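You operate a simulated robot arm through the tools that you are given. There is no shell and no other tool. Be economical: measure what you need, move in short steps, check, and stop when the job is done.

You are at the controls of a simulated two-armed robot. One attempt, no reset.

Task
Start the pipe rig on the yellow line and set about 25 litres a minute.
Fine: mains on and that lever open before the pump; set the flow by the black wheel; other lines stay shut.

Only the result counts: the job must be done as asked and must still hold three seconds after the hand-in. Knocking over, shifting, dropping, spilling or breaking anything else fails it.

Robot
Two 7-joint arms with fingered hands on one trunk, on a base that drives. Base frame: it is fixed to the floor where the robot stands at the start and does not move with it; the origin is under the middle of the robot, x ahead of it, y to its left, z up. Lengths are in cm, angles in degrees, forces in N, time in s.
The left shoulder is at the start at [7, 15.3, 142.2], the right one opposite. Places, roughly: blue lever [60, -40, 110]; left green lever [130, 90, 80]; mains switch [80, -20, 130]; pump switch of the pipe rig [80, -20, 120]; purple lever [100, 20, 80]; right green lever [90, 30, 80]; yellow lever [100, 20, 80]. Payload 3.9 kg a hand.
The TCP of each hand is the grasp point between the finger pads, 3 cm short of the fingertips. In the tool frame z runs along the fingers and y along their closing line. The gripper opens to 10.4 cm. The gripper's body begins 3.5 cm behind the TCP. The gripper is a hand of 4 fingers: y runs from the thumb to the fingers, the wrist lies at [-1.7, -10.4, -17.8] in the tool frame, and closing takes about 1.5 s.
Orientation is told as [roll, pitch, yaw] about the base's x, y, z axes, in that order, counted from this pose: with the fingers straight down and the wrist toward the robot, the tool's x, y and z point along [0, 1, 0], [1, 0, 0] and [0, 0, -1] of the base frame.

Tools
- The arms move only by the tool send_rows. It takes "left_steps", "right_steps" or both (then of equal length, played together; a hand with none holds still); each is a list of rows, each a list of 6 numbers: the shift along the tool's x, y, z in m, then the turn, a rotation vector about the tool's x, y, z in degrees. In form: [[dx, dy, dz, ax, ay, az], ...]. A call has 1 to 12 rows; each row shifts and turns the commanded pose from where the row before left it, along the tool's axes as they then stand. "left_gripper" and "right_gripper" are, for a hand that has rows, the gripper command, from -1 (fully open) to 1 (shut), values between in proportion, set as the call begins (left out, the last holds). A row lasts 0.2 s, in which the tool goes at most 5 cm and 8.6 degrees; a call with a longer step from one row to the next is refused whole, and so is a gripper value outside its range. Where a pose cannot be reached the arm comes as near as it can. A force on the tool above 40 N (or 10 N above the force at the start of the call, whichever is more), or a blocked arm, ends the call early, and 0.2 s more pass. The fingers move at their own pace (about 7.2 cm/s each) and stop on an object; they squeeze with about 22 N. The grip force told is the motor's: it shows also when the fingers shut on nothing. Time passes only in rows, and 0.2 s behind the last, so rows that do not move let the fingers close. It gives the time, the measured TCP pose, the force on the tool (base axes), the opening and the grip force at its end, in the units of the frame above (readings bear some noise), with the torque about the TCP (base axes, N m) and any sound that the robot's microphone picked up, and new pictures: "pictures" is both (left out), scene, wrist or none (wrist: the cameras of the hands that moved).
- Cameras (640 x 400 px; columns grow to the right, rows downward): "scene" is now at [14.37, -0.98, 165.56]; the picture's right is [-0.12, -0.99, 0.00], its down [-0.58, 0.07, -0.81] and it looks along [0.81, -0.10, -0.58] (base axes); focal length 264 px, centre (320, 200). "left" rides on the left gripper at [-6.6, -9, -12.6] in its tool frame; the picture's right is [-0.78, -0.30, 0.56], its down [0.57, -0.70, 0.42] and it looks along [0.26, 0.65, 0.71] (tool axes); focal length 275 px, centre (320, 200). "right" rides on the right gripper at [6.6, -9, -12.6] in its tool frame; the picture's right is [-0.78, 0.30, -0.56], its down [-0.57, -0.70, 0.42] and it looks along [-0.27, 0.65, 0.71] (tool axes); focal length 275 px, centre (320, 200). There is no depth. A picture from a camera that has moved, and an enlarged one, comes with that camera's place and axes in the base frame and with its lens. The place of the scene camera against the robot may be out by one fixed shift of up to 1.2 cm in any direction.
- raise_lower(by): slides the trunk up (or, below 0, down) by that many cm; the arms and the scene camera ride with it, the base frame stays. It gives what a move gives, with no picture.
- steer(legs): drives the robot by 1 to 6 legs, each [ahead, turn to the left] in cm and degrees, along the robot's own axes; the way and the turn of a leg run together, so that a leg with both is an arc; at most 150 cm and 180 degrees a leg. The arms and the cameras ride along, it lands a little off, and it stops where it bumps. It gives what a move gives, and a new picture of the scene camera.
- hand_shape(shape, hand): the hand has 4 fingers and takes this shape, open, in about a second: jaw (thumb against the fingers, like two jaws); tri (thumb and two fingers); tip (a fingertip pinch); poke (one finger out to press); point (the index stretched); flat (the hand flat); cup (the hand cupped); fist (a fist). The gripper value then closes the fingers along that shape, each until it touches; the sizes above hold for jaw. It gives what a move gives, with no picture.
- pan_tilt(pan, tilt): turns the head with the scene camera to pan (to the left, within 86 degrees either way) and tilt (down, from -29 to 69), counted from straight ahead of the robot. It gives what a move gives, and a new picture of the scene camera.
- zoom(camera, box): a new picture of the part [left, top, right, bottom] of that camera's present view, enlarged. No time passes.
- job_done(): hands the job in; it is judged then, once.

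Go step by step. Nothing tells you exact positions but the pictures and the camera data: compare them with the known pose of the tool, close in by small moves and look again before you grip or let go. The budget is 120 turns and 260 pictures, counting those below and the enlarged ones. Unless the task says otherwise, let go and move clear before handing in, and close with one line.

The tools are called after "Call:" by a JSON object that holds its "api" and its "payload". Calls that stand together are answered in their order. send_rows: Moves the arms, as the interface text tells. Its arguments: {"type":"object","properties":{"left_steps":{"type":"array","items":{"type":"array","items":{"type":"number"}}},"left_gripper":{"type":"number"},"right_steps":{"type":"array","items":{"type":"array","items":{"type":"number"}}},"right_gripper":{"type":"number"},"pictures":{"type":"string","enum":["both","scene","wrist","none"]}},"required":[]} The other tools are called the same way: raise_lower (by) slides the trunk up or down; hand_shape (shape, hand) gives the hand a shape; steer (legs) drives the base; pan_tilt (pan, tilt) turns the head that bears the scene camera; zoom (camera, box) takes an enlarged picture of a part of a camera's view; job_done () hands the job in.

At the start:

```text
time: 0.0
left_eef_pos: [53.55, 13.43, 148.43]
left_tool_rot: [0.0, 0.0, 0.1]
left_wrist_force: [-0.7, -0.7, -0.2]
left_wrist_torque: [0.04, -0.01, -0.03]
left_gripper_width: 10.37
left_finger_force: 0.0
left_shape: jaw
right_eef_pos: [51.05, -21.62, 150.13]
right_tool_rot: [0.1, 0.1, 0.0]
right_wrist_force: [0.3, 0.0, -0.2]
right_wrist_torque: [0.0, 0.03, -0.03]
right_gripper_width: 10.36
right_finger_force: 0.1
right_shape: jaw
trunk travel left (down, up): [-87.5, 6.5]
robot x, y, heading: [-0.04, 0.07, 0.4]
head pan, tilt: [-7.1, 35.6]
```

scene: 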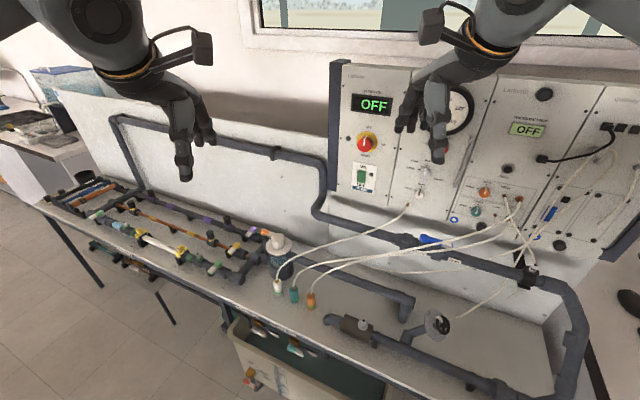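
right: 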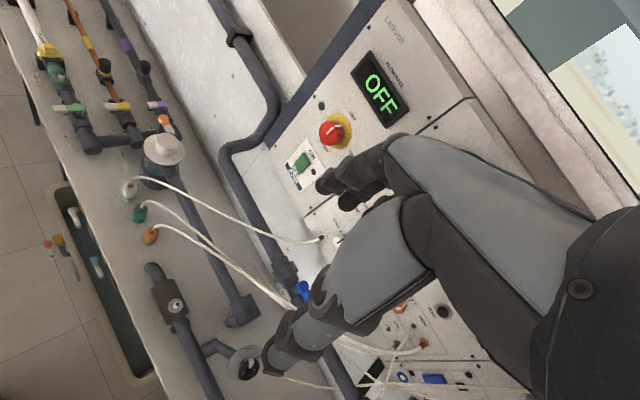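
left: 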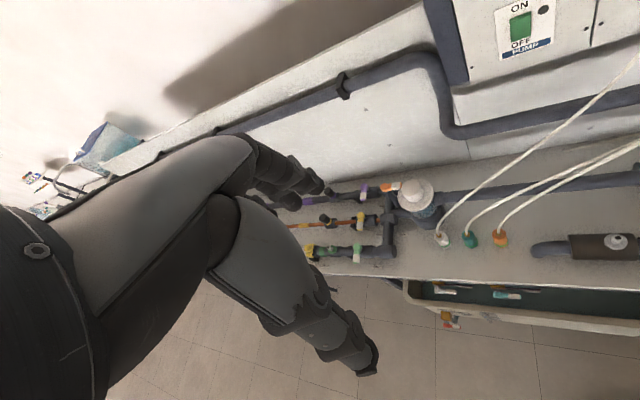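

I see the pipe rig on the table: panel with red mains knob and green pump rocker, pipes with coloured levers at left. I'll zoom in for detail.

Call:
{"api": "zoom", "payload": {"camera": "scene", "box": [40, 160, 340, 348]}}

Call:
{"api": "zoom", "payload": {"camera": "scene", "box": [320, 60, 480, 260]}}

Call:
{"api": "zoom", "payload": {"camera": "scene", "box": [310, 220, 590, 400]}}

```text
2.13 times, centred on (190, 254) of scene
camera zoom: at [14.37, -0.98, 165.56], right [-0.12, -0.99, 0.0], down [-0.58, 0.07, -0.81], along [0.81, -0.1, -0.58], focal length 562 px, centre (597, 85)
```

zoom: 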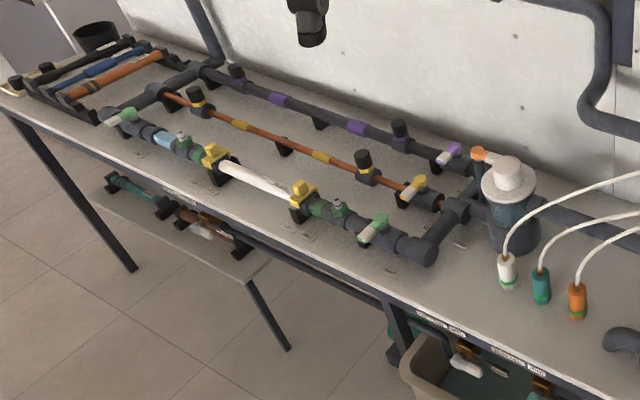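

```text
2.00 times, centred on (400, 160) of scene
camera zoom: at [14.37, -0.98, 165.56], right [-0.12, -0.99, 0.0], down [-0.58, 0.07, -0.81], along [0.81, -0.1, -0.58], focal length 529 px, centre (160, 280)
```

zoom: 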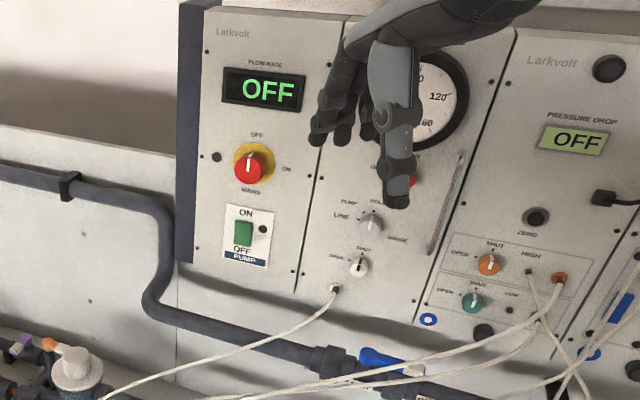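

```text
2.22 times, centred on (450, 310) of scene
camera zoom: at [14.37, -0.98, 165.56], right [-0.12, -0.99, 0.0], down [-0.58, 0.07, -0.81], along [0.81, -0.1, -0.58], focal length 587 px, centre (31, -44)
```

zoom: 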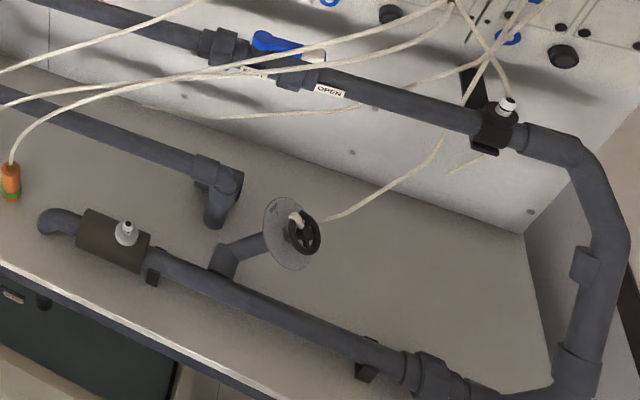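

The table runs slanted about 33° to me; levers are too far to reach from here. I'll look down first to see the floor clearance before driving.

Call:
{"api": "pan_tilt", "payload": {"pan": 10, "tilt": 62}}

Call:
{"api": "pan_tilt", "payload": {"pan": -40, "tilt": 35}}

```text
time: 0.9
left_eef_pos: [53.46, 13.44, 148.44]
left_tool_rot: [0.1, 0.0, 0.0]
left_wrist_force: [0.1, 0.2, 1.0]
left_wrist_torque: [-0.04, -0.03, -0.01]
left_gripper_width: 10.36
left_finger_force: 0.0
left_shape: jaw
right_eef_pos: [51.02, -21.71, 150.23]
right_tool_rot: [-0.1, 0.0, -0.1]
right_wrist_force: [-0.3, -0.1, 0.8]
right_wrist_torque: [-0.03, 0.0, 0.02]
right_gripper_width: 10.35
right_finger_force: 0.0
right_shape: jaw
trunk travel left (down, up): [-87.5, 6.5]
robot x, y, heading: [0.13, 0.26, 0.1]
head pan, tilt: [10.0, 62.0]
camera scene: at [12.0, 1.22, 162.0], right [0.17, -0.98, 0.0], down [-0.87, -0.15, -0.47], along [0.46, 0.08, -0.88], focal length 264 px, centre (320, 200)
```

scene: 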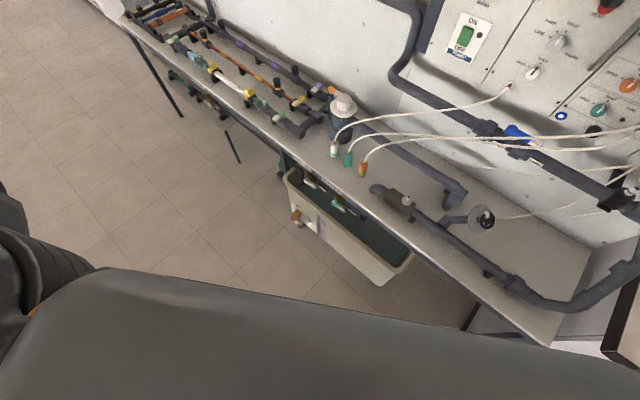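

```text
time: 2.1
left_eef_pos: [53.63, 13.47, 148.49]
left_tool_rot: [0.1, 0.0, 0.0]
left_wrist_force: [0.7, 0.5, 0.4]
left_wrist_torque: [-0.01, 0.02, 0.04]
left_gripper_width: 10.36
left_finger_force: 0.1
left_shape: jaw
right_eef_pos: [50.98, -21.67, 150.35]
right_tool_rot: [-0.1, 0.1, 0.1]
right_wrist_force: [0.8, 0.3, 0.4]
right_wrist_torque: [0.03, 0.01, -0.02]
right_gripper_width: 10.37
right_finger_force: 0.0
right_shape: jaw
trunk travel left (down, up): [-87.5, 6.5]
robot x, y, heading: [0.0, 0.27, 0.2]
head pan, tilt: [-40.0, 35.0]
camera scene: at [12.41, -5.54, 165.65], right [-0.64, -0.77, 0.0], down [-0.44, 0.37, -0.82], along [0.63, -0.53, -0.57], focal length 264 px, centre (320, 200)
```

scene: 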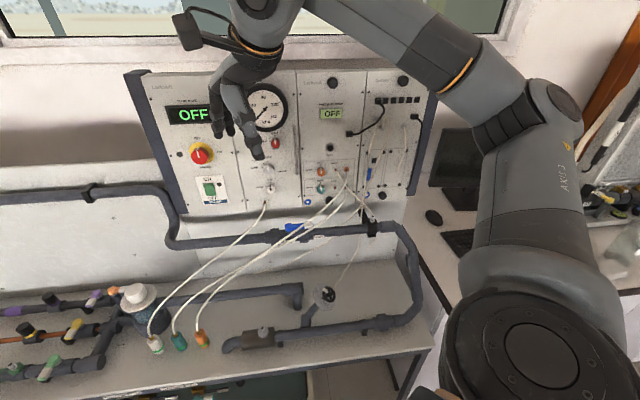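

Nothing sticks out in front of the table. I'll drive to a spot facing the rig squarely, between levers and panel.

Call:
{"api": "steer", "payload": {"legs": [[0, 43], [41, 0], [0, -76]]}}

Call:
{"api": "pan_tilt", "payload": {"pan": 25, "tilt": 45}}

Call:
{"api": "pan_tilt", "payload": {"pan": -30, "tilt": 40}}

```text
time: 10.0
left_eef_pos: [82.38, 10.2, 148.54]
left_tool_rot: [0.0, 0.0, -33.7]
left_wrist_force: [-0.5, -0.2, 0.1]
left_wrist_torque: [-0.04, 0.0, -0.01]
left_gripper_width: 10.34
left_finger_force: 0.1
left_shape: jaw
right_eef_pos: [60.81, -17.62, 150.29]
right_tool_rot: [0.1, 0.1, -33.5]
right_wrist_force: [0.0, 0.3, 0.0]
right_wrist_torque: [0.02, 0.01, -0.01]
right_gripper_width: 10.37
right_finger_force: 0.1
right_shape: jaw
trunk travel left (down, up): [-87.5, 6.5]
robot x, y, heading: [29.99, 28.57, -33.6]
head pan, tilt: [-40.0, 35.0]
camera scene: at [37.67, 17.43, 165.66], right [-0.96, -0.28, 0.0], down [-0.16, 0.55, -0.82], along [0.23, -0.79, -0.57], focal length 264 px, centre (320, 200)
```

scene: 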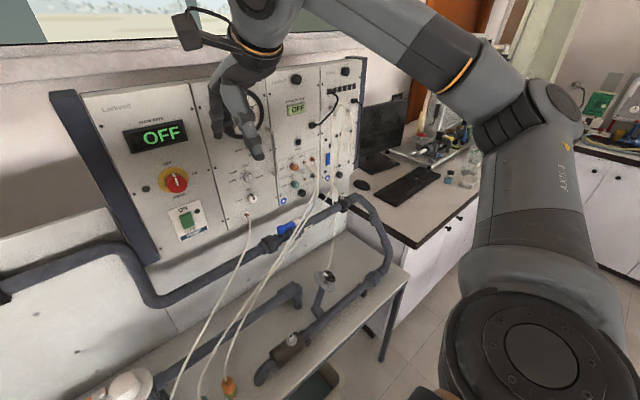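

```text
time: 11.3
left_eef_pos: [82.29, 10.01, 148.56]
left_tool_rot: [0.0, -0.1, -33.6]
left_wrist_force: [0.2, -0.2, 0.0]
left_wrist_torque: [0.01, -0.01, -0.01]
left_gripper_width: 10.36
left_finger_force: 0.1
left_shape: jaw
right_eef_pos: [60.92, -17.77, 150.2]
right_tool_rot: [0.0, 0.1, -33.6]
right_wrist_force: [-0.7, -0.8, -0.2]
right_wrist_torque: [0.01, 0.01, -0.01]
right_gripper_width: 10.31
right_finger_force: 0.0
right_shape: jaw
trunk travel left (down, up): [-87.5, 6.5]
robot x, y, heading: [30.0, 28.43, -33.5]
head pan, tilt: [25.0, 45.0]
camera scene: at [43.17, 24.6, 164.17], right [-0.15, -0.99, 0.0], down [-0.7, 0.11, -0.71], along [0.7, -0.11, -0.71], focal length 264 px, centre (320, 200)
```

scene: 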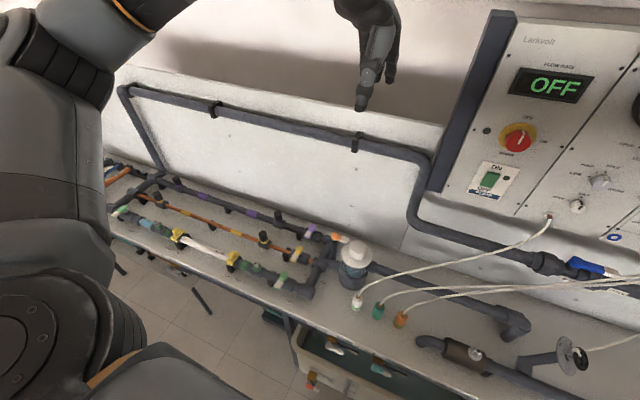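

```text
time: 12.6
left_eef_pos: [82.38, 10.13, 148.53]
left_tool_rot: [0.0, 0.0, -33.7]
left_wrist_force: [0.1, -0.9, -1.0]
left_wrist_torque: [0.0, 0.01, 0.01]
left_gripper_width: 10.37
left_finger_force: 0.0
left_shape: jaw
right_eef_pos: [60.72, -17.68, 150.2]
right_tool_rot: [0.0, 0.0, -33.5]
right_wrist_force: [0.2, 0.6, 0.5]
right_wrist_torque: [-0.03, 0.0, -0.03]
right_gripper_width: 10.36
right_finger_force: 0.0
right_shape: jaw
trunk travel left (down, up): [-87.5, 6.5]
robot x, y, heading: [30.21, 28.25, -33.6]
head pan, tilt: [-30.0, 40.0]
camera scene: at [38.92, 18.21, 164.9], right [-0.9, -0.45, 0.0], down [-0.29, 0.58, -0.77], along [0.34, -0.69, -0.64], focal length 264 px, centre (320, 200)
```

scene: 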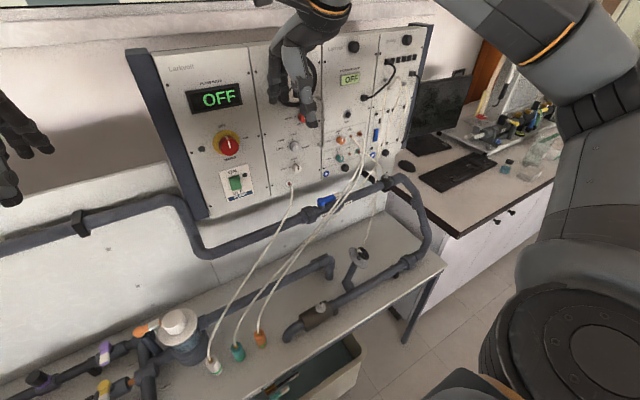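

Now I take a closer look at the levers and the wheel.

Call:
{"api": "pan_tilt", "payload": {"pan": 25, "tilt": 50}}

Call:
{"api": "zoom", "payload": {"camera": "scene", "box": [220, 170, 380, 270]}}

Call:
{"api": "zoom", "payload": {"camera": "scene", "box": [90, 140, 290, 265]}}

Call:
{"api": "zoom", "payload": {"camera": "scene", "box": [480, 200, 640, 400]}}

```text
time: 13.8
left_eef_pos: [82.3, 10.1, 148.48]
left_tool_rot: [0.0, 0.1, -33.7]
left_wrist_force: [-0.1, 0.7, -0.1]
left_wrist_torque: [0.0, 0.02, 0.01]
left_gripper_width: 10.39
left_finger_force: 0.1
left_shape: jaw
right_eef_pos: [60.78, -17.8, 150.27]
right_tool_rot: [0.0, 0.0, -33.6]
right_wrist_force: [-0.2, 0.2, 1.3]
right_wrist_torque: [0.01, 0.01, -0.01]
right_gripper_width: 10.35
right_finger_force: 0.1
right_shape: jaw
trunk travel left (down, up): [-87.5, 6.5]
robot x, y, heading: [30.46, 28.43, -33.8]
head pan, tilt: [25.0, 50.0]
camera scene: at [42.73, 24.65, 163.48], right [-0.15, -0.99, 0.0], down [-0.76, 0.11, -0.64], along [0.64, -0.1, -0.77], focal length 264 px, centre (320, 200)
```

scene: 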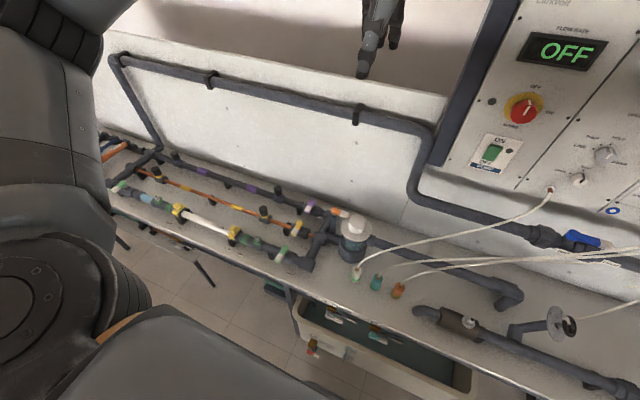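

```text
4.00 times, centred on (300, 220) of scene
camera zoom: at [42.73, 24.65, 163.48], right [-0.15, -0.99, 0.0], down [-0.76, 0.11, -0.64], along [0.64, -0.1, -0.77], focal length 1057 px, centre (400, 120)
```

zoom: 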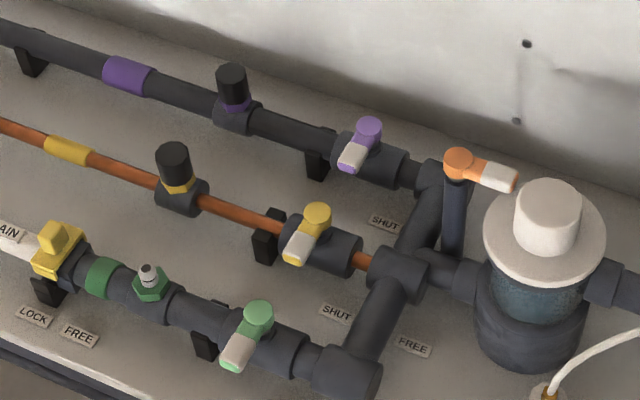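

```text
3.20 times, centred on (190, 202) of scene
camera zoom: at [42.73, 24.65, 163.48], right [-0.15, -0.99, 0.0], down [-0.76, 0.11, -0.64], along [0.64, -0.1, -0.77], focal length 846 px, centre (736, 192)
```

zoom: 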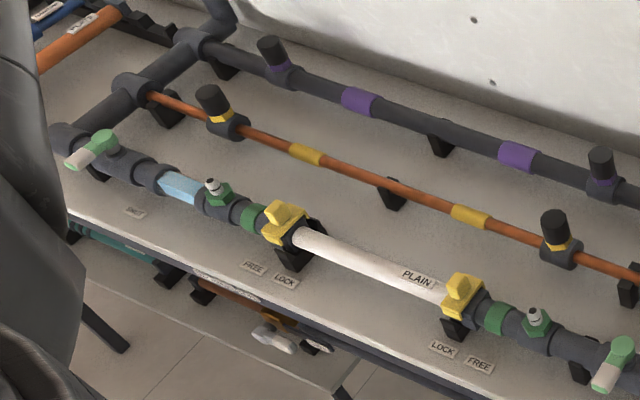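

```text
2.00 times, centred on (560, 300) of scene
camera zoom: at [42.73, 24.65, 163.48], right [-0.15, -0.99, 0.0], down [-0.76, 0.11, -0.64], along [0.64, -0.1, -0.77], focal length 529 px, centre (-160, 0)
```

zoom: 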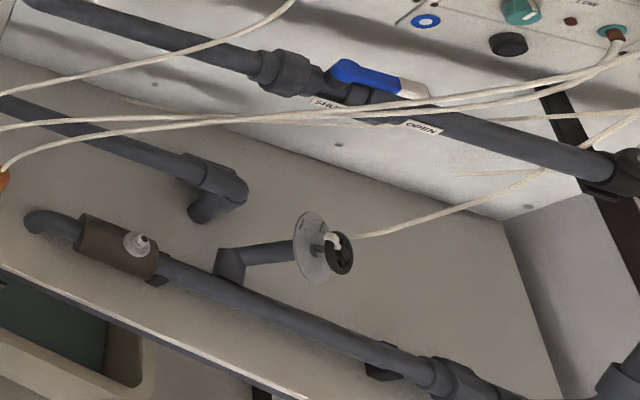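

Call:
{"api": "zoom", "payload": {"camera": "scene", "box": [285, 215, 335, 260]}}

Call:
{"api": "zoom", "payload": {"camera": "scene", "box": [530, 290, 590, 350]}}

```text
8.89 times, centred on (310, 238) of scene
camera zoom: at [42.73, 24.65, 163.48], right [-0.15, -0.99, 0.0], down [-0.76, 0.11, -0.64], along [0.64, -0.1, -0.77], focal length 2349 px, centre (409, -133)
```

zoom: 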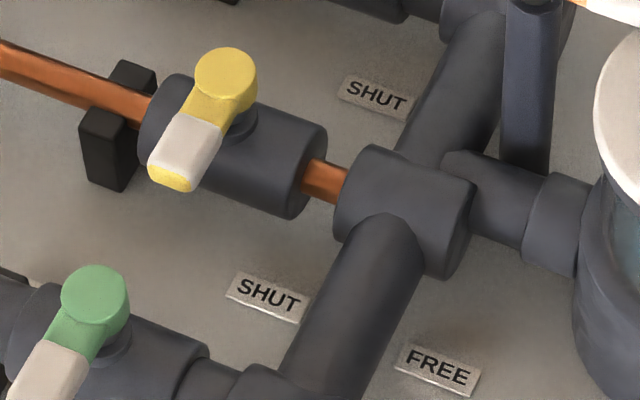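

```text
6.67 times, centred on (560, 320) of scene
camera zoom: at [42.73, 24.65, 163.48], right [-0.15, -0.99, 0.0], down [-0.76, 0.11, -0.64], along [0.64, -0.1, -0.77], focal length 1762 px, centre (-1280, -600)
```

zoom: 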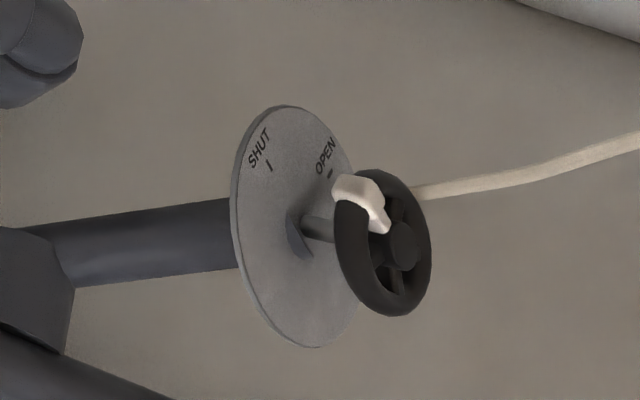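

Lever yellow is shut (perpendicular to its pipe), pivot near [95, 23, 89]. I shape the left hand to a poke and bring it above the lever for a closer look.

Call:
{"api": "hand_shape", "payload": {"hand": "left", "shape": "poke"}}

Call:
{"api": "send_rows", "payload": {"left_steps": [[0.045, 0, 0, 0, 0, 0], [0.045, 0, 0, 0, 0, 0], [0.045, 0, 0, 0, 0, 0], [0.04, -0.03, 0.0, 0, 0, 0], [0, -0.03, 0.04, 0, 0, 0], [0, 0, 0.048, 0, 0, 0], [0, 0, 0.048, 0, 0, 0], [0, 0, 0.048, 0, 0, 0], [0, 0, 0.048, 0, 0, 0], [0, 0, 0.048, 0, 0, 0]]}}

```text
time: 14.7
left_eef_pos: [82.36, 10.08, 148.47]
left_tool_rot: [0.0, 0.1, -33.6]
left_wrist_force: [0.7, 0.4, 0.4]
left_wrist_torque: [-0.01, 0.02, -0.02]
left_gripper_width: 0.0
left_finger_force: 0.0
left_shape: poke
right_eef_pos: [60.77, -17.86, 150.22]
right_tool_rot: [0.0, 0.0, -33.6]
right_wrist_force: [-0.4, -0.1, 0.2]
right_wrist_torque: [0.01, 0.0, -0.02]
right_gripper_width: 10.36
right_finger_force: 0.1
right_shape: jaw
trunk travel left (down, up): [-87.5, 6.5]
robot x, y, heading: [29.99, 28.82, -33.6]
head pan, tilt: [25.0, 50.0]
```

```text
time: 16.9
left_eef_pos: [87.25, 27.97, 120.47]
left_tool_rot: [-0.1, 0.2, -33.7]
left_wrist_force: [0.6, 0.1, -0.5]
left_wrist_torque: [-0.01, 0.05, 0.0]
left_gripper_width: 0.01
left_finger_force: 0.2
left_shape: poke
right_eef_pos: [61.1, -17.86, 150.16]
right_tool_rot: [0.0, 0.0, -33.6]
right_wrist_force: [0.3, -0.7, 0.0]
right_wrist_torque: [0.01, 0.01, 0.04]
right_gripper_width: 10.34
right_finger_force: 0.0
right_shape: jaw
trunk travel left (down, up): [-87.5, 6.5]
robot x, y, heading: [30.19, 28.41, -33.8]
head pan, tilt: [25.0, 50.0]
camera scene: at [43.02, 24.62, 163.46], right [-0.15, -0.99, 0.0], down [-0.76, 0.11, -0.64], along [0.63, -0.1, -0.77], focal length 264 px, centre (320, 200)
camera left: at [76.11, 27.42, 132.97], right [-0.68, -0.48, -0.56], down [-0.27, 0.86, -0.42], along [0.69, -0.14, -0.72], focal length 275 px, centre (320, 200)
```

scene: 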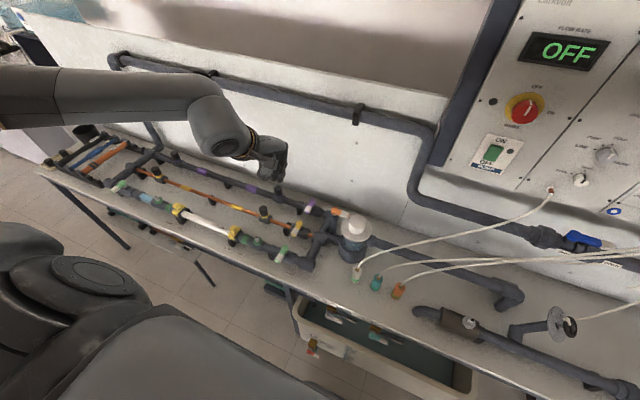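
left: 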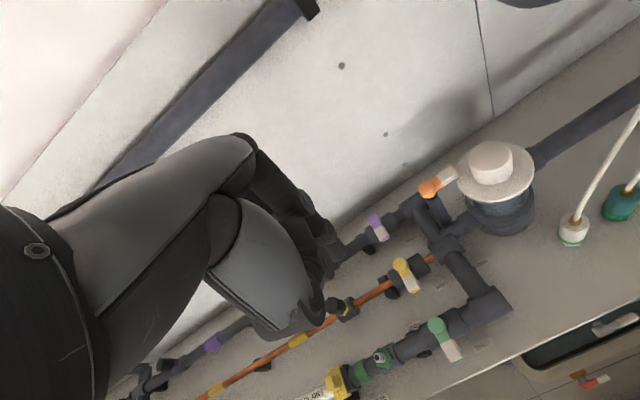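

Call:
{"api": "zoom", "payload": {"camera": "left", "box": [200, 130, 520, 370]}}

Call:
{"api": "zoom", "payload": {"camera": "scene", "box": [190, 100, 350, 280]}}

```text
1.67 times, centred on (360, 250) of left
camera zoom: at [76.11, 27.42, 132.97], right [-0.68, -0.48, -0.56], down [-0.27, 0.86, -0.42], along [0.69, -0.14, -0.72], focal length 459 px, centre (253, 117)
```

zoom: 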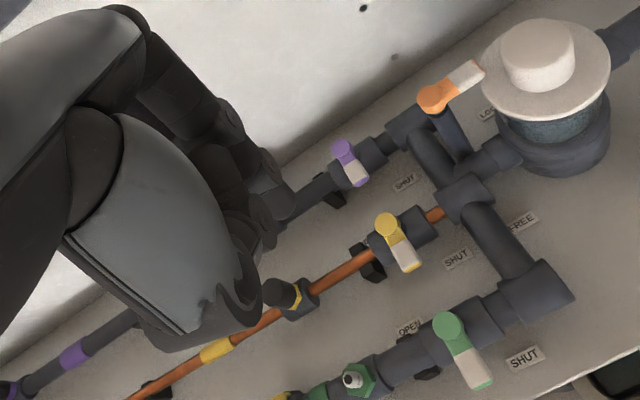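

```text
2.22 times, centred on (270, 190) of scene
camera zoom: at [43.02, 24.62, 163.46], right [-0.15, -0.99, 0.0], down [-0.76, 0.11, -0.64], along [0.63, -0.1, -0.77], focal length 587 px, centre (431, 222)
```

zoom: 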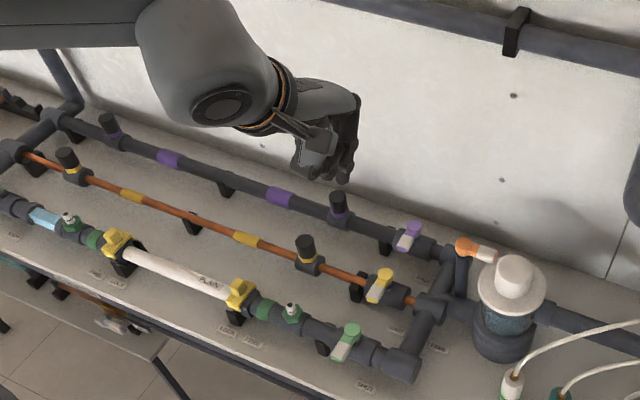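

The OPEN label by the green lever shows these levers open toward the left (pipe-wise). I'll place the poke finger to the right of the yellow lever's tip, still above it, and look.

Call:
{"api": "send_rows", "payload": {"left_steps": [[-0.026, 0.03, 0.03, 0, 0, 0], [0, 0.031, 0.04, 0, 0, 0], [0, 0, 0.045, 0, 0, 0], [0, 0, 0.045, 0, 0, 0], [0, 0, 0.035, 0, 0, 0], [0, 0, 0.0, 0, 0, 0]], "pictures": "none"}}

Call:
{"api": "zoom", "payload": {"camera": "left", "box": [200, 130, 520, 370]}}

Call:
{"api": "zoom", "payload": {"camera": "scene", "box": [220, 150, 380, 280]}}

```text
refused: row 2 steps farther than a row can; nothing moved
```

```text
1.67 times, centred on (360, 250) of left
camera zoom: at [76.11, 27.42, 132.97], right [-0.68, -0.48, -0.56], down [-0.27, 0.86, -0.42], along [0.69, -0.14, -0.72], focal length 459 px, centre (253, 117)
```

zoom: 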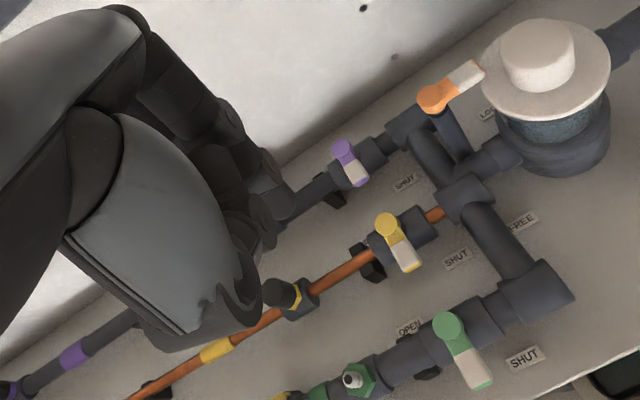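

```text
3.08 times, centred on (300, 215) of scene
camera zoom: at [43.02, 24.62, 163.46], right [-0.15, -0.99, 0.0], down [-0.76, 0.11, -0.64], along [0.63, -0.1, -0.77], focal length 813 px, centre (382, 154)
```

zoom: 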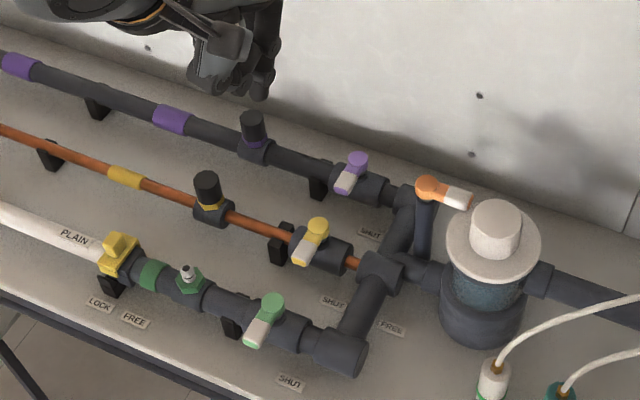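

Call:
{"api": "send_rows", "payload": {"left_steps": [[-0.026, 0.03, 0.0, 0, 0, 0], [0, 0.031, 0.03, 0, 0, 0], [0, 0, 0.045, 0, 0, 0], [0, 0, 0.045, 0, 0, 0], [0, 0, 0.045, 0, 0, 0], [0, 0, 0.03, 0, 0, 0], [0, 0, 0.0, 0, 0, 0]], "pictures": "none"}}

Call:
{"api": "zoom", "payload": {"camera": "left", "box": [200, 130, 520, 370]}}

Call:
{"api": "zoom", "payload": {"camera": "scene", "box": [220, 150, 380, 280]}}

```text
time: 18.5
left_eef_pos: [90.56, 22.51, 101.11]
left_tool_rot: [0.0, 0.0, -33.6]
left_wrist_force: [-0.3, 0.6, -0.2]
left_wrist_torque: [-0.04, -0.01, 0.0]
left_gripper_width: 0.0
left_finger_force: 0.1
left_shape: poke
right_eef_pos: [60.79, -17.7, 150.23]
right_tool_rot: [0.1, -0.2, -33.7]
right_wrist_force: [-0.2, -0.6, -0.1]
right_wrist_torque: [0.01, 0.01, -0.01]
right_gripper_width: 10.37
right_finger_force: 0.1
right_shape: jaw
trunk travel left (down, up): [-87.5, 6.5]
robot x, y, heading: [30.51, 28.18, -33.6]
head pan, tilt: [25.0, 50.0]
```

```text
1.67 times, centred on (360, 250) of left
camera zoom: at [79.47, 21.96, 113.6], right [-0.68, -0.48, -0.56], down [-0.27, 0.86, -0.43], along [0.69, -0.14, -0.71], focal length 459 px, centre (253, 117)
```

zoom: 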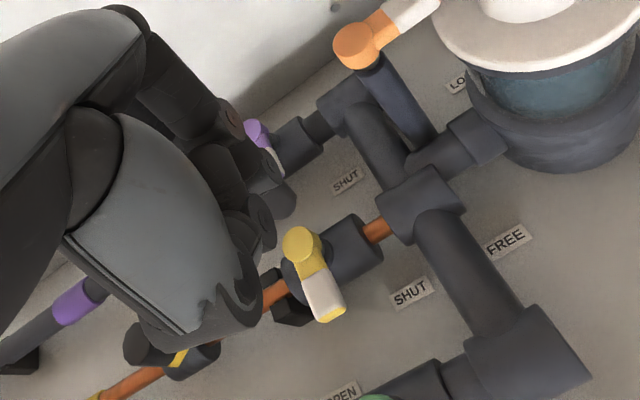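

```text
3.08 times, centred on (300, 215) of scene
camera zoom: at [42.62, 24.73, 163.5], right [-0.15, -0.99, 0.0], down [-0.76, 0.11, -0.64], along [0.64, -0.1, -0.77], focal length 813 px, centre (382, 154)
```

zoom: 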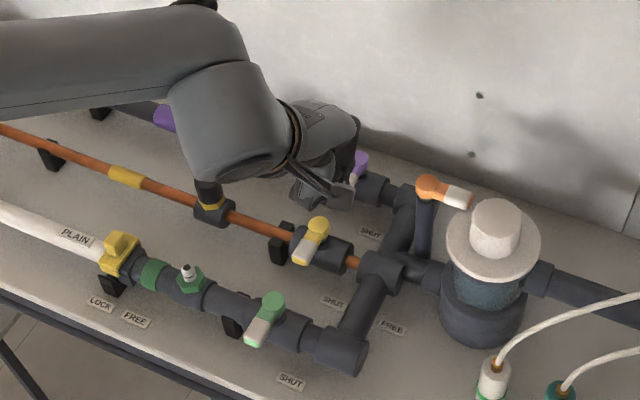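

Call:
{"api": "send_rows", "payload": {"left_steps": [[-0.007, -0.01, 0.03, 0, 0, 0], [0, 0, 0.03, 0, 0, 0], [0, 0, 0.03, 0, 0, 0], [0, 0, 0.0, 0, 0, 0]], "pictures": "none"}}

Call:
{"api": "zoom", "payload": {"camera": "left", "box": [200, 130, 520, 370]}}

Call:
{"api": "zoom", "payload": {"camera": "scene", "box": [260, 180, 340, 250]}}

```text
time: 19.5
left_eef_pos: [89.5, 22.39, 91.94]
left_tool_rot: [0.2, 0.0, -33.6]
left_wrist_force: [-0.3, 0.4, -0.1]
left_wrist_torque: [0.0, -0.02, 0.02]
left_gripper_width: 0.04
left_finger_force: 0.0
left_shape: poke
right_eef_pos: [60.84, -17.85, 150.32]
right_tool_rot: [0.0, -0.1, -33.6]
right_wrist_force: [0.3, 0.4, 0.0]
right_wrist_torque: [-0.01, -0.03, 0.0]
right_gripper_width: 10.38
right_finger_force: 0.0
right_shape: jaw
trunk travel left (down, up): [-87.5, 6.5]
robot x, y, heading: [30.09, 28.19, -33.6]
head pan, tilt: [25.0, 50.0]
```

```text
1.67 times, centred on (360, 250) of left
camera zoom: at [78.4, 21.84, 104.52], right [-0.68, -0.48, -0.56], down [-0.27, 0.86, -0.43], along [0.69, -0.14, -0.71], focal length 459 px, centre (253, 117)
```

zoom: 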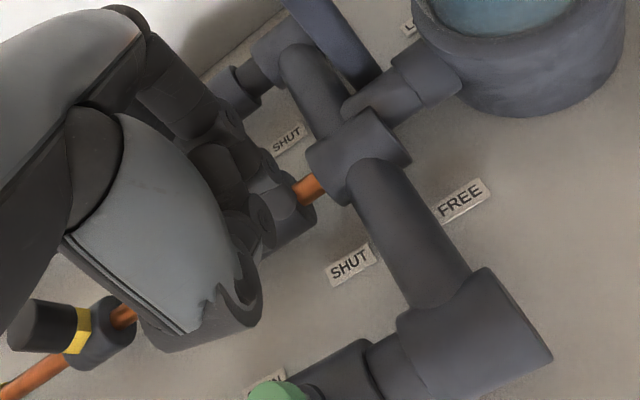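

```text
5.71 times, centred on (300, 215) of scene
camera zoom: at [42.73, 24.66, 163.48], right [-0.15, -0.99, 0.0], down [-0.76, 0.11, -0.64], along [0.64, -0.1, -0.77], focal length 1510 px, centre (434, 114)
```

zoom: 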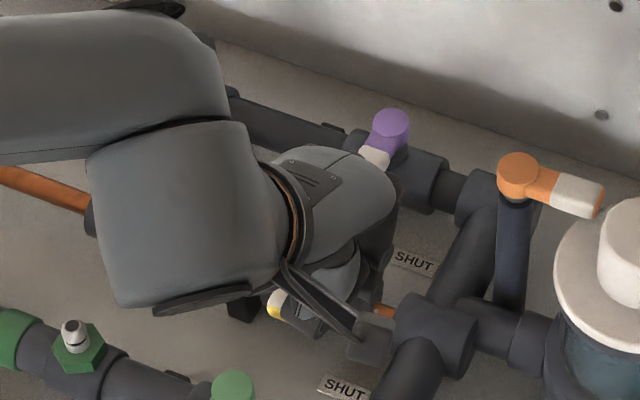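

Finger is to the right of the lever, at its height. I tilt slightly and push left in small steps along the lever's arc.

Call:
{"api": "send_rows", "payload": {"left_steps": [[0, -0.006, 0.003, -8.5, 0, 0], [0.015, 0, 0, 0, 0, 0], [0.015, -0.002, 0, 0, 0, 0]], "pictures": "none"}}

Call:
{"api": "zoom", "payload": {"camera": "scene", "box": [260, 180, 340, 250]}}

Call:
{"api": "zoom", "payload": {"camera": "left", "box": [200, 130, 520, 370]}}

```text
time: 20.3
left_eef_pos: [90.51, 25.28, 91.44]
left_tool_rot: [0.0, -8.4, -33.6]
left_wrist_force: [0.1, 0.0, -0.5]
left_wrist_torque: [-0.01, 0.03, -0.03]
left_gripper_width: 0.04
left_finger_force: 0.0
left_shape: poke
right_eef_pos: [61.07, -17.68, 150.04]
right_tool_rot: [0.0, 0.2, -33.5]
right_wrist_force: [0.0, -0.3, -0.4]
right_wrist_torque: [0.0, 0.02, -0.02]
right_gripper_width: 10.36
right_finger_force: 0.1
right_shape: jaw
trunk travel left (down, up): [-87.5, 6.5]
robot x, y, heading: [30.32, 28.7, -33.3]
head pan, tilt: [25.0, 50.0]
```

```text
5.71 times, centred on (300, 215) of scene
camera zoom: at [42.94, 24.59, 163.46], right [-0.15, -0.99, 0.0], down [-0.76, 0.11, -0.64], along [0.63, -0.1, -0.77], focal length 1510 px, centre (434, 114)
```

zoom: 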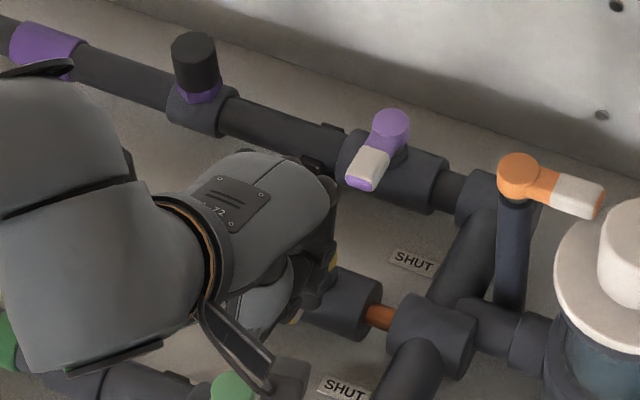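

```text
1.67 times, centred on (360, 250) of left
camera zoom: at [78.02, 25.75, 102.72], right [-0.6, -0.53, -0.59], down [-0.21, 0.83, -0.52], along [0.77, -0.19, -0.61], focal length 459 px, centre (253, 117)
```

zoom: 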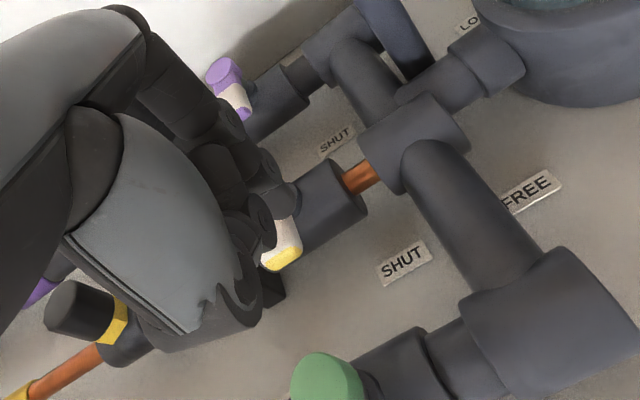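

Call:
{"api": "zoom", "payload": {"camera": "left", "box": [280, 190, 400, 290]}}

Call:
{"api": "zoom", "payload": {"camera": "scene", "box": [275, 195, 315, 245]}}

```text
4.00 times, centred on (340, 240) of left
camera zoom: at [78.02, 25.75, 102.72], right [-0.6, -0.53, -0.59], down [-0.21, 0.83, -0.52], along [0.77, -0.19, -0.61], focal length 1101 px, centre (240, 40)
```

zoom: 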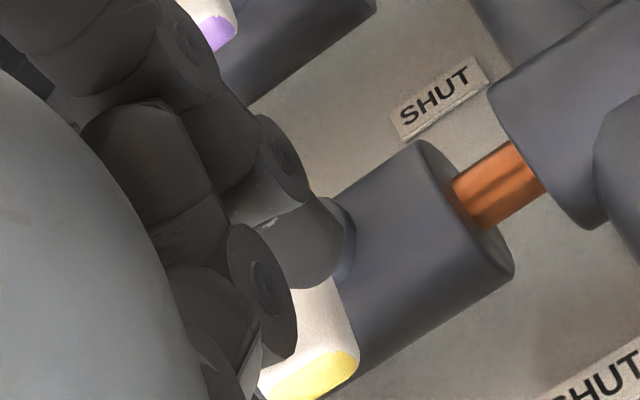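

```text
8.00 times, centred on (295, 220) of scene
camera zoom: at [42.94, 24.59, 163.46], right [-0.15, -0.99, 0.0], down [-0.76, 0.11, -0.64], along [0.63, -0.1, -0.77], focal length 2114 px, centre (520, 40)
```

zoom: 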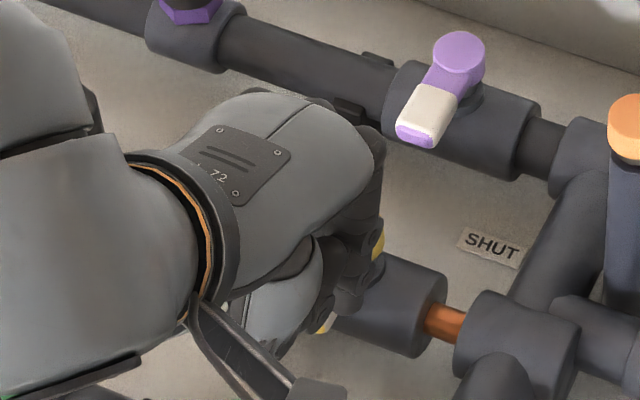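

The earlier height guess was off: rays from the hand camera put the lever top near z≈83.5, pivot near [98, 23.5]. I go back right, forward and down, then look.

Call:
{"api": "send_rows", "payload": {"left_steps": [[-0.008, 0, 0, 0, 0, 0], [0, 0.022, 0.01, 0, 0, 0], [0, 0, 0.02, 0, 0, 0], [0, 0, 0.02, 0, 0, 0], [0, 0, 0.01, 0, 0, 0]], "pictures": "none"}}

Call:
{"api": "zoom", "payload": {"camera": "left", "box": [260, 170, 420, 290]}}

Call:
{"api": "zoom", "payload": {"camera": "scene", "box": [260, 190, 340, 250]}}

```text
time: 21.5
left_eef_pos: [92.43, 22.81, 85.97]
left_tool_rot: [0.0, -8.5, -33.6]
left_wrist_force: [0.5, -0.5, 0.6]
left_wrist_torque: [0.03, 0.03, 0.01]
left_gripper_width: 0.01
left_finger_force: 0.1
left_shape: poke
right_eef_pos: [60.98, -17.85, 150.27]
right_tool_rot: [0.1, 0.0, -33.5]
right_wrist_force: [0.2, 0.0, -0.8]
right_wrist_torque: [0.01, 0.0, 0.03]
right_gripper_width: 10.37
right_finger_force: 0.2
right_shape: jaw
trunk travel left (down, up): [-87.5, 6.5]
robot x, y, heading: [30.29, 28.29, -33.4]
head pan, tilt: [25.0, 50.0]
```

```text
3.33 times, centred on (340, 230) of left
camera zoom: at [79.95, 23.34, 97.12], right [-0.6, -0.53, -0.59], down [-0.21, 0.83, -0.52], along [0.77, -0.19, -0.61], focal length 918 px, centre (253, 100)
```

zoom: 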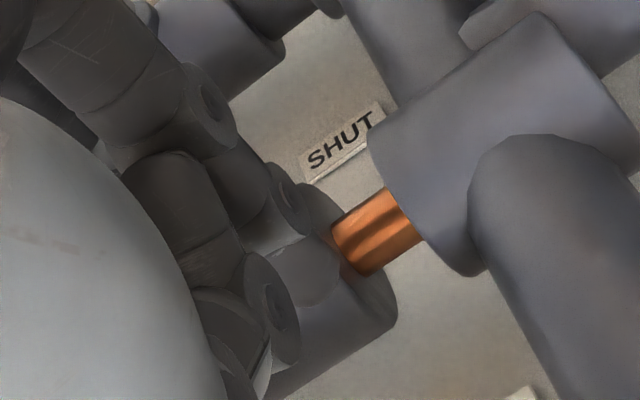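

```text
6.67 times, centred on (300, 220) of scene
camera zoom: at [42.79, 24.62, 163.48], right [-0.15, -0.99, 0.0], down [-0.76, 0.11, -0.64], along [0.64, -0.1, -0.77], focal length 1762 px, centre (453, 67)
```

zoom: 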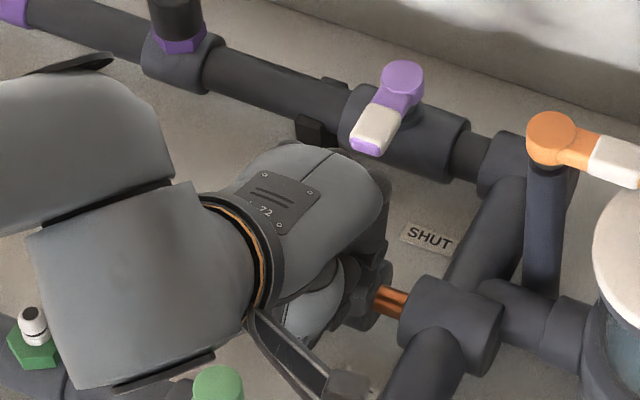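

Call:
{"api": "send_rows", "payload": {"left_steps": [[0.01, 0, 0, 0, 0, 0], [0.01, -0.001, 0, 0, 0, 0], [0.01, -0.001, 0, 0, 0, 0]], "pictures": "none"}}

Call:
{"api": "zoom", "payload": {"camera": "left", "box": [260, 170, 420, 290]}}

Call:
{"api": "zoom", "payload": {"camera": "scene", "box": [260, 190, 340, 250]}}

```text
time: 22.3
left_eef_pos: [94.06, 25.94, 86.11]
left_tool_rot: [0.2, -8.6, -33.3]
left_wrist_force: [-1.6, 1.1, 1.9]
left_wrist_torque: [-0.02, -0.02, 0.05]
left_gripper_width: 0.01
left_finger_force: 0.0
left_shape: poke
right_eef_pos: [61.01, -17.48, 150.31]
right_tool_rot: [-0.1, 0.0, -33.5]
right_wrist_force: [0.1, 0.0, 0.2]
right_wrist_torque: [-0.02, 0.0, 0.01]
right_gripper_width: 10.37
right_finger_force: 0.0
right_shape: jaw
trunk travel left (down, up): [-87.5, 6.5]
robot x, y, heading: [30.39, 28.66, -33.8]
head pan, tilt: [25.0, 50.0]
```

```text
3.33 times, centred on (340, 230) of left
camera zoom: at [81.53, 26.25, 97.07], right [-0.6, -0.53, -0.6], down [-0.21, 0.83, -0.52], along [0.77, -0.19, -0.61], focal length 918 px, centre (253, 100)
```

zoom: 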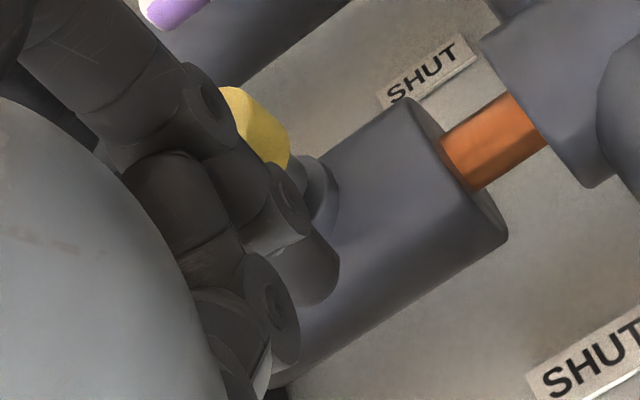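

```text
6.67 times, centred on (300, 220) of scene
camera zoom: at [42.75, 24.83, 163.49], right [-0.15, -0.99, 0.0], down [-0.76, 0.11, -0.64], along [0.64, -0.1, -0.77], focal length 1762 px, centre (453, 67)
```

zoom: 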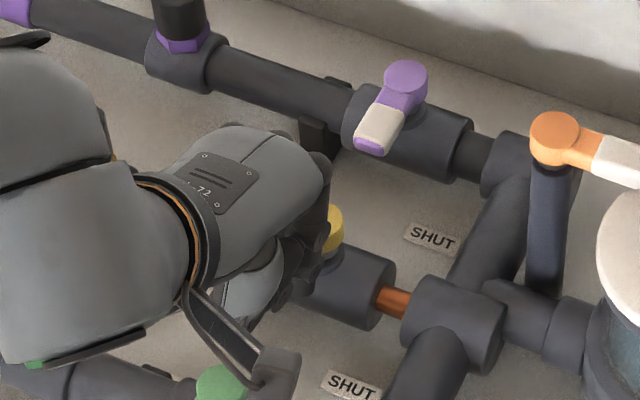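

The lever is turning with the finger. I continue the arc toward the left/back.

Call:
{"api": "send_rows", "payload": {"left_steps": [[0.012, 0.004, 0.001, 0, 0, 0], [0.01, 0.006, 0.001, 0, 0, 0], [0.008, 0.008, 0.001, 0, 0, 0]], "pictures": "none"}}

Call:
{"api": "zoom", "payload": {"camera": "left", "box": [260, 170, 420, 290]}}

Call:
{"api": "zoom", "payload": {"camera": "scene", "box": [260, 190, 340, 250]}}

```text
time: 23.1
left_eef_pos: [96.6, 27.35, 86.14]
left_tool_rot: [0.2, -8.6, -33.7]
left_wrist_force: [-16.4, 5.4, 5.7]
left_wrist_torque: [0.05, 0.01, -0.01]
left_gripper_width: 0.0
left_finger_force: 0.0
left_shape: poke
right_eef_pos: [60.19, -17.66, 150.28]
right_tool_rot: [0.2, -0.2, -33.5]
right_wrist_force: [-1.3, 0.4, 0.3]
right_wrist_torque: [-0.02, -0.02, 0.01]
right_gripper_width: 10.38
right_finger_force: 0.1
right_shape: jaw
trunk travel left (down, up): [-87.5, 6.5]
robot x, y, heading: [30.49, 28.55, -33.4]
head pan, tilt: [25.0, 50.0]
```

```text
3.33 times, centred on (340, 230) of left
camera zoom: at [84.09, 27.72, 97.16], right [-0.6, -0.53, -0.6], down [-0.21, 0.83, -0.52], along [0.77, -0.19, -0.61], focal length 918 px, centre (253, 100)
```

zoom: 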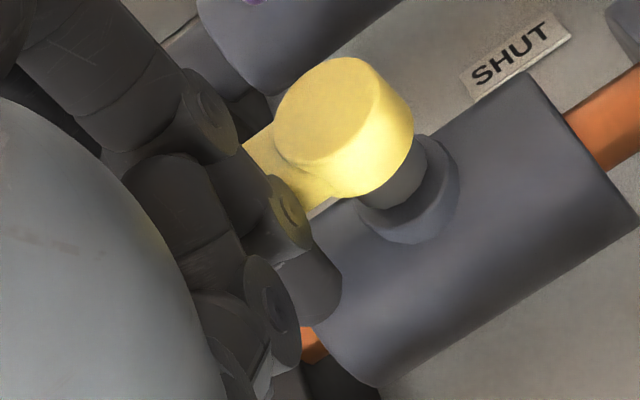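

```text
6.67 times, centred on (300, 220) of scene
camera zoom: at [42.03, 24.79, 163.54], right [-0.15, -0.99, 0.0], down [-0.75, 0.11, -0.65], along [0.64, -0.1, -0.76], focal length 1762 px, centre (453, 67)
```

zoom: 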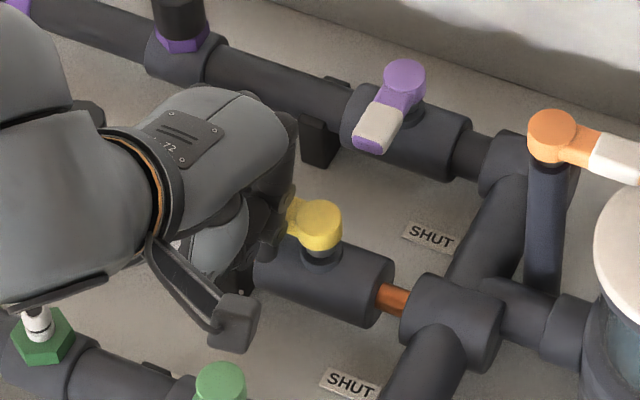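

The lever now lies along its pipe and the push meets a stop. I back off and lift to check.

Call:
{"api": "send_rows", "payload": {"left_steps": [[0, -0.02, 0, 0, 0, 0], [0, -0.02, -0.02, 0, 0, 0], [0, 0, -0.045, 0, 0, 0], [0, 0, -0.045, 0, 0, 0], [0, -0.03, -0.035, 0, 0, 0], [0, -0.03, -0.035, 0, 0, 0]], "pictures": "none"}}

Call:
{"api": "zoom", "payload": {"camera": "left", "box": [260, 130, 520, 330]}}

Call:
{"api": "zoom", "payload": {"camera": "scene", "box": [260, 190, 340, 250]}}

```text
time: 24.5
left_eef_pos: [86.37, 34.08, 102.5]
left_tool_rot: [0.1, -8.6, -33.5]
left_wrist_force: [-1.0, -0.6, 0.5]
left_wrist_torque: [-0.02, 0.0, 0.03]
left_gripper_width: 0.0
left_finger_force: 0.1
left_shape: poke
right_eef_pos: [60.5, -17.63, 150.41]
right_tool_rot: [0.1, -0.3, -33.4]
right_wrist_force: [-0.8, 0.6, 0.9]
right_wrist_torque: [-0.05, -0.02, 0.03]
right_gripper_width: 10.36
right_finger_force: 0.0
right_shape: jaw
trunk travel left (down, up): [-87.5, 6.5]
robot x, y, heading: [30.37, 28.62, -33.4]
head pan, tilt: [25.0, 50.0]
```

```text
2.00 times, centred on (390, 230) of left
camera zoom: at [73.81, 34.55, 113.54], right [-0.6, -0.53, -0.59], down [-0.21, 0.82, -0.53], along [0.77, -0.19, -0.61], focal length 551 px, centre (180, 140)
```

zoom: 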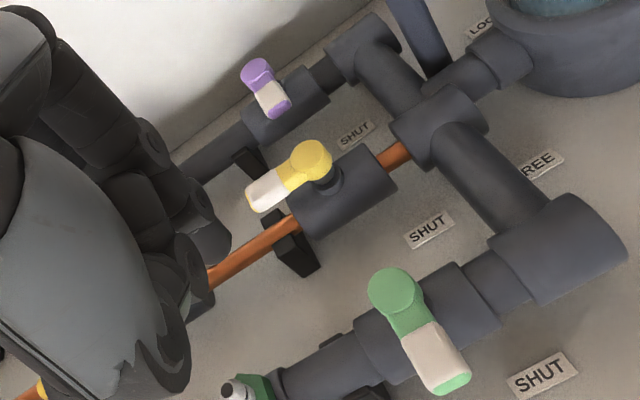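

```text
6.67 times, centred on (300, 220) of scene
camera zoom: at [42.37, 24.8, 163.51], right [-0.15, -0.99, 0.0], down [-0.76, 0.11, -0.64], along [0.64, -0.1, -0.76], focal length 1762 px, centre (453, 67)
```

zoom: 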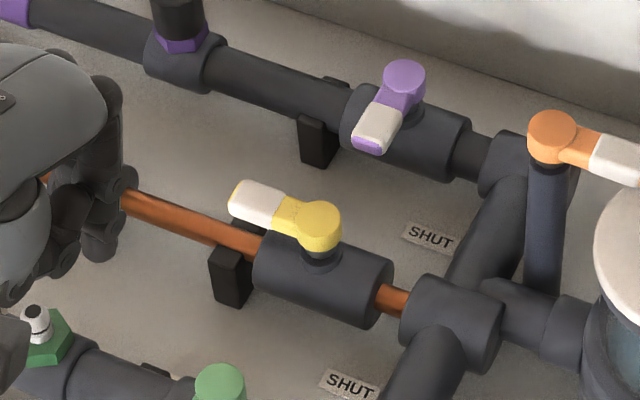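

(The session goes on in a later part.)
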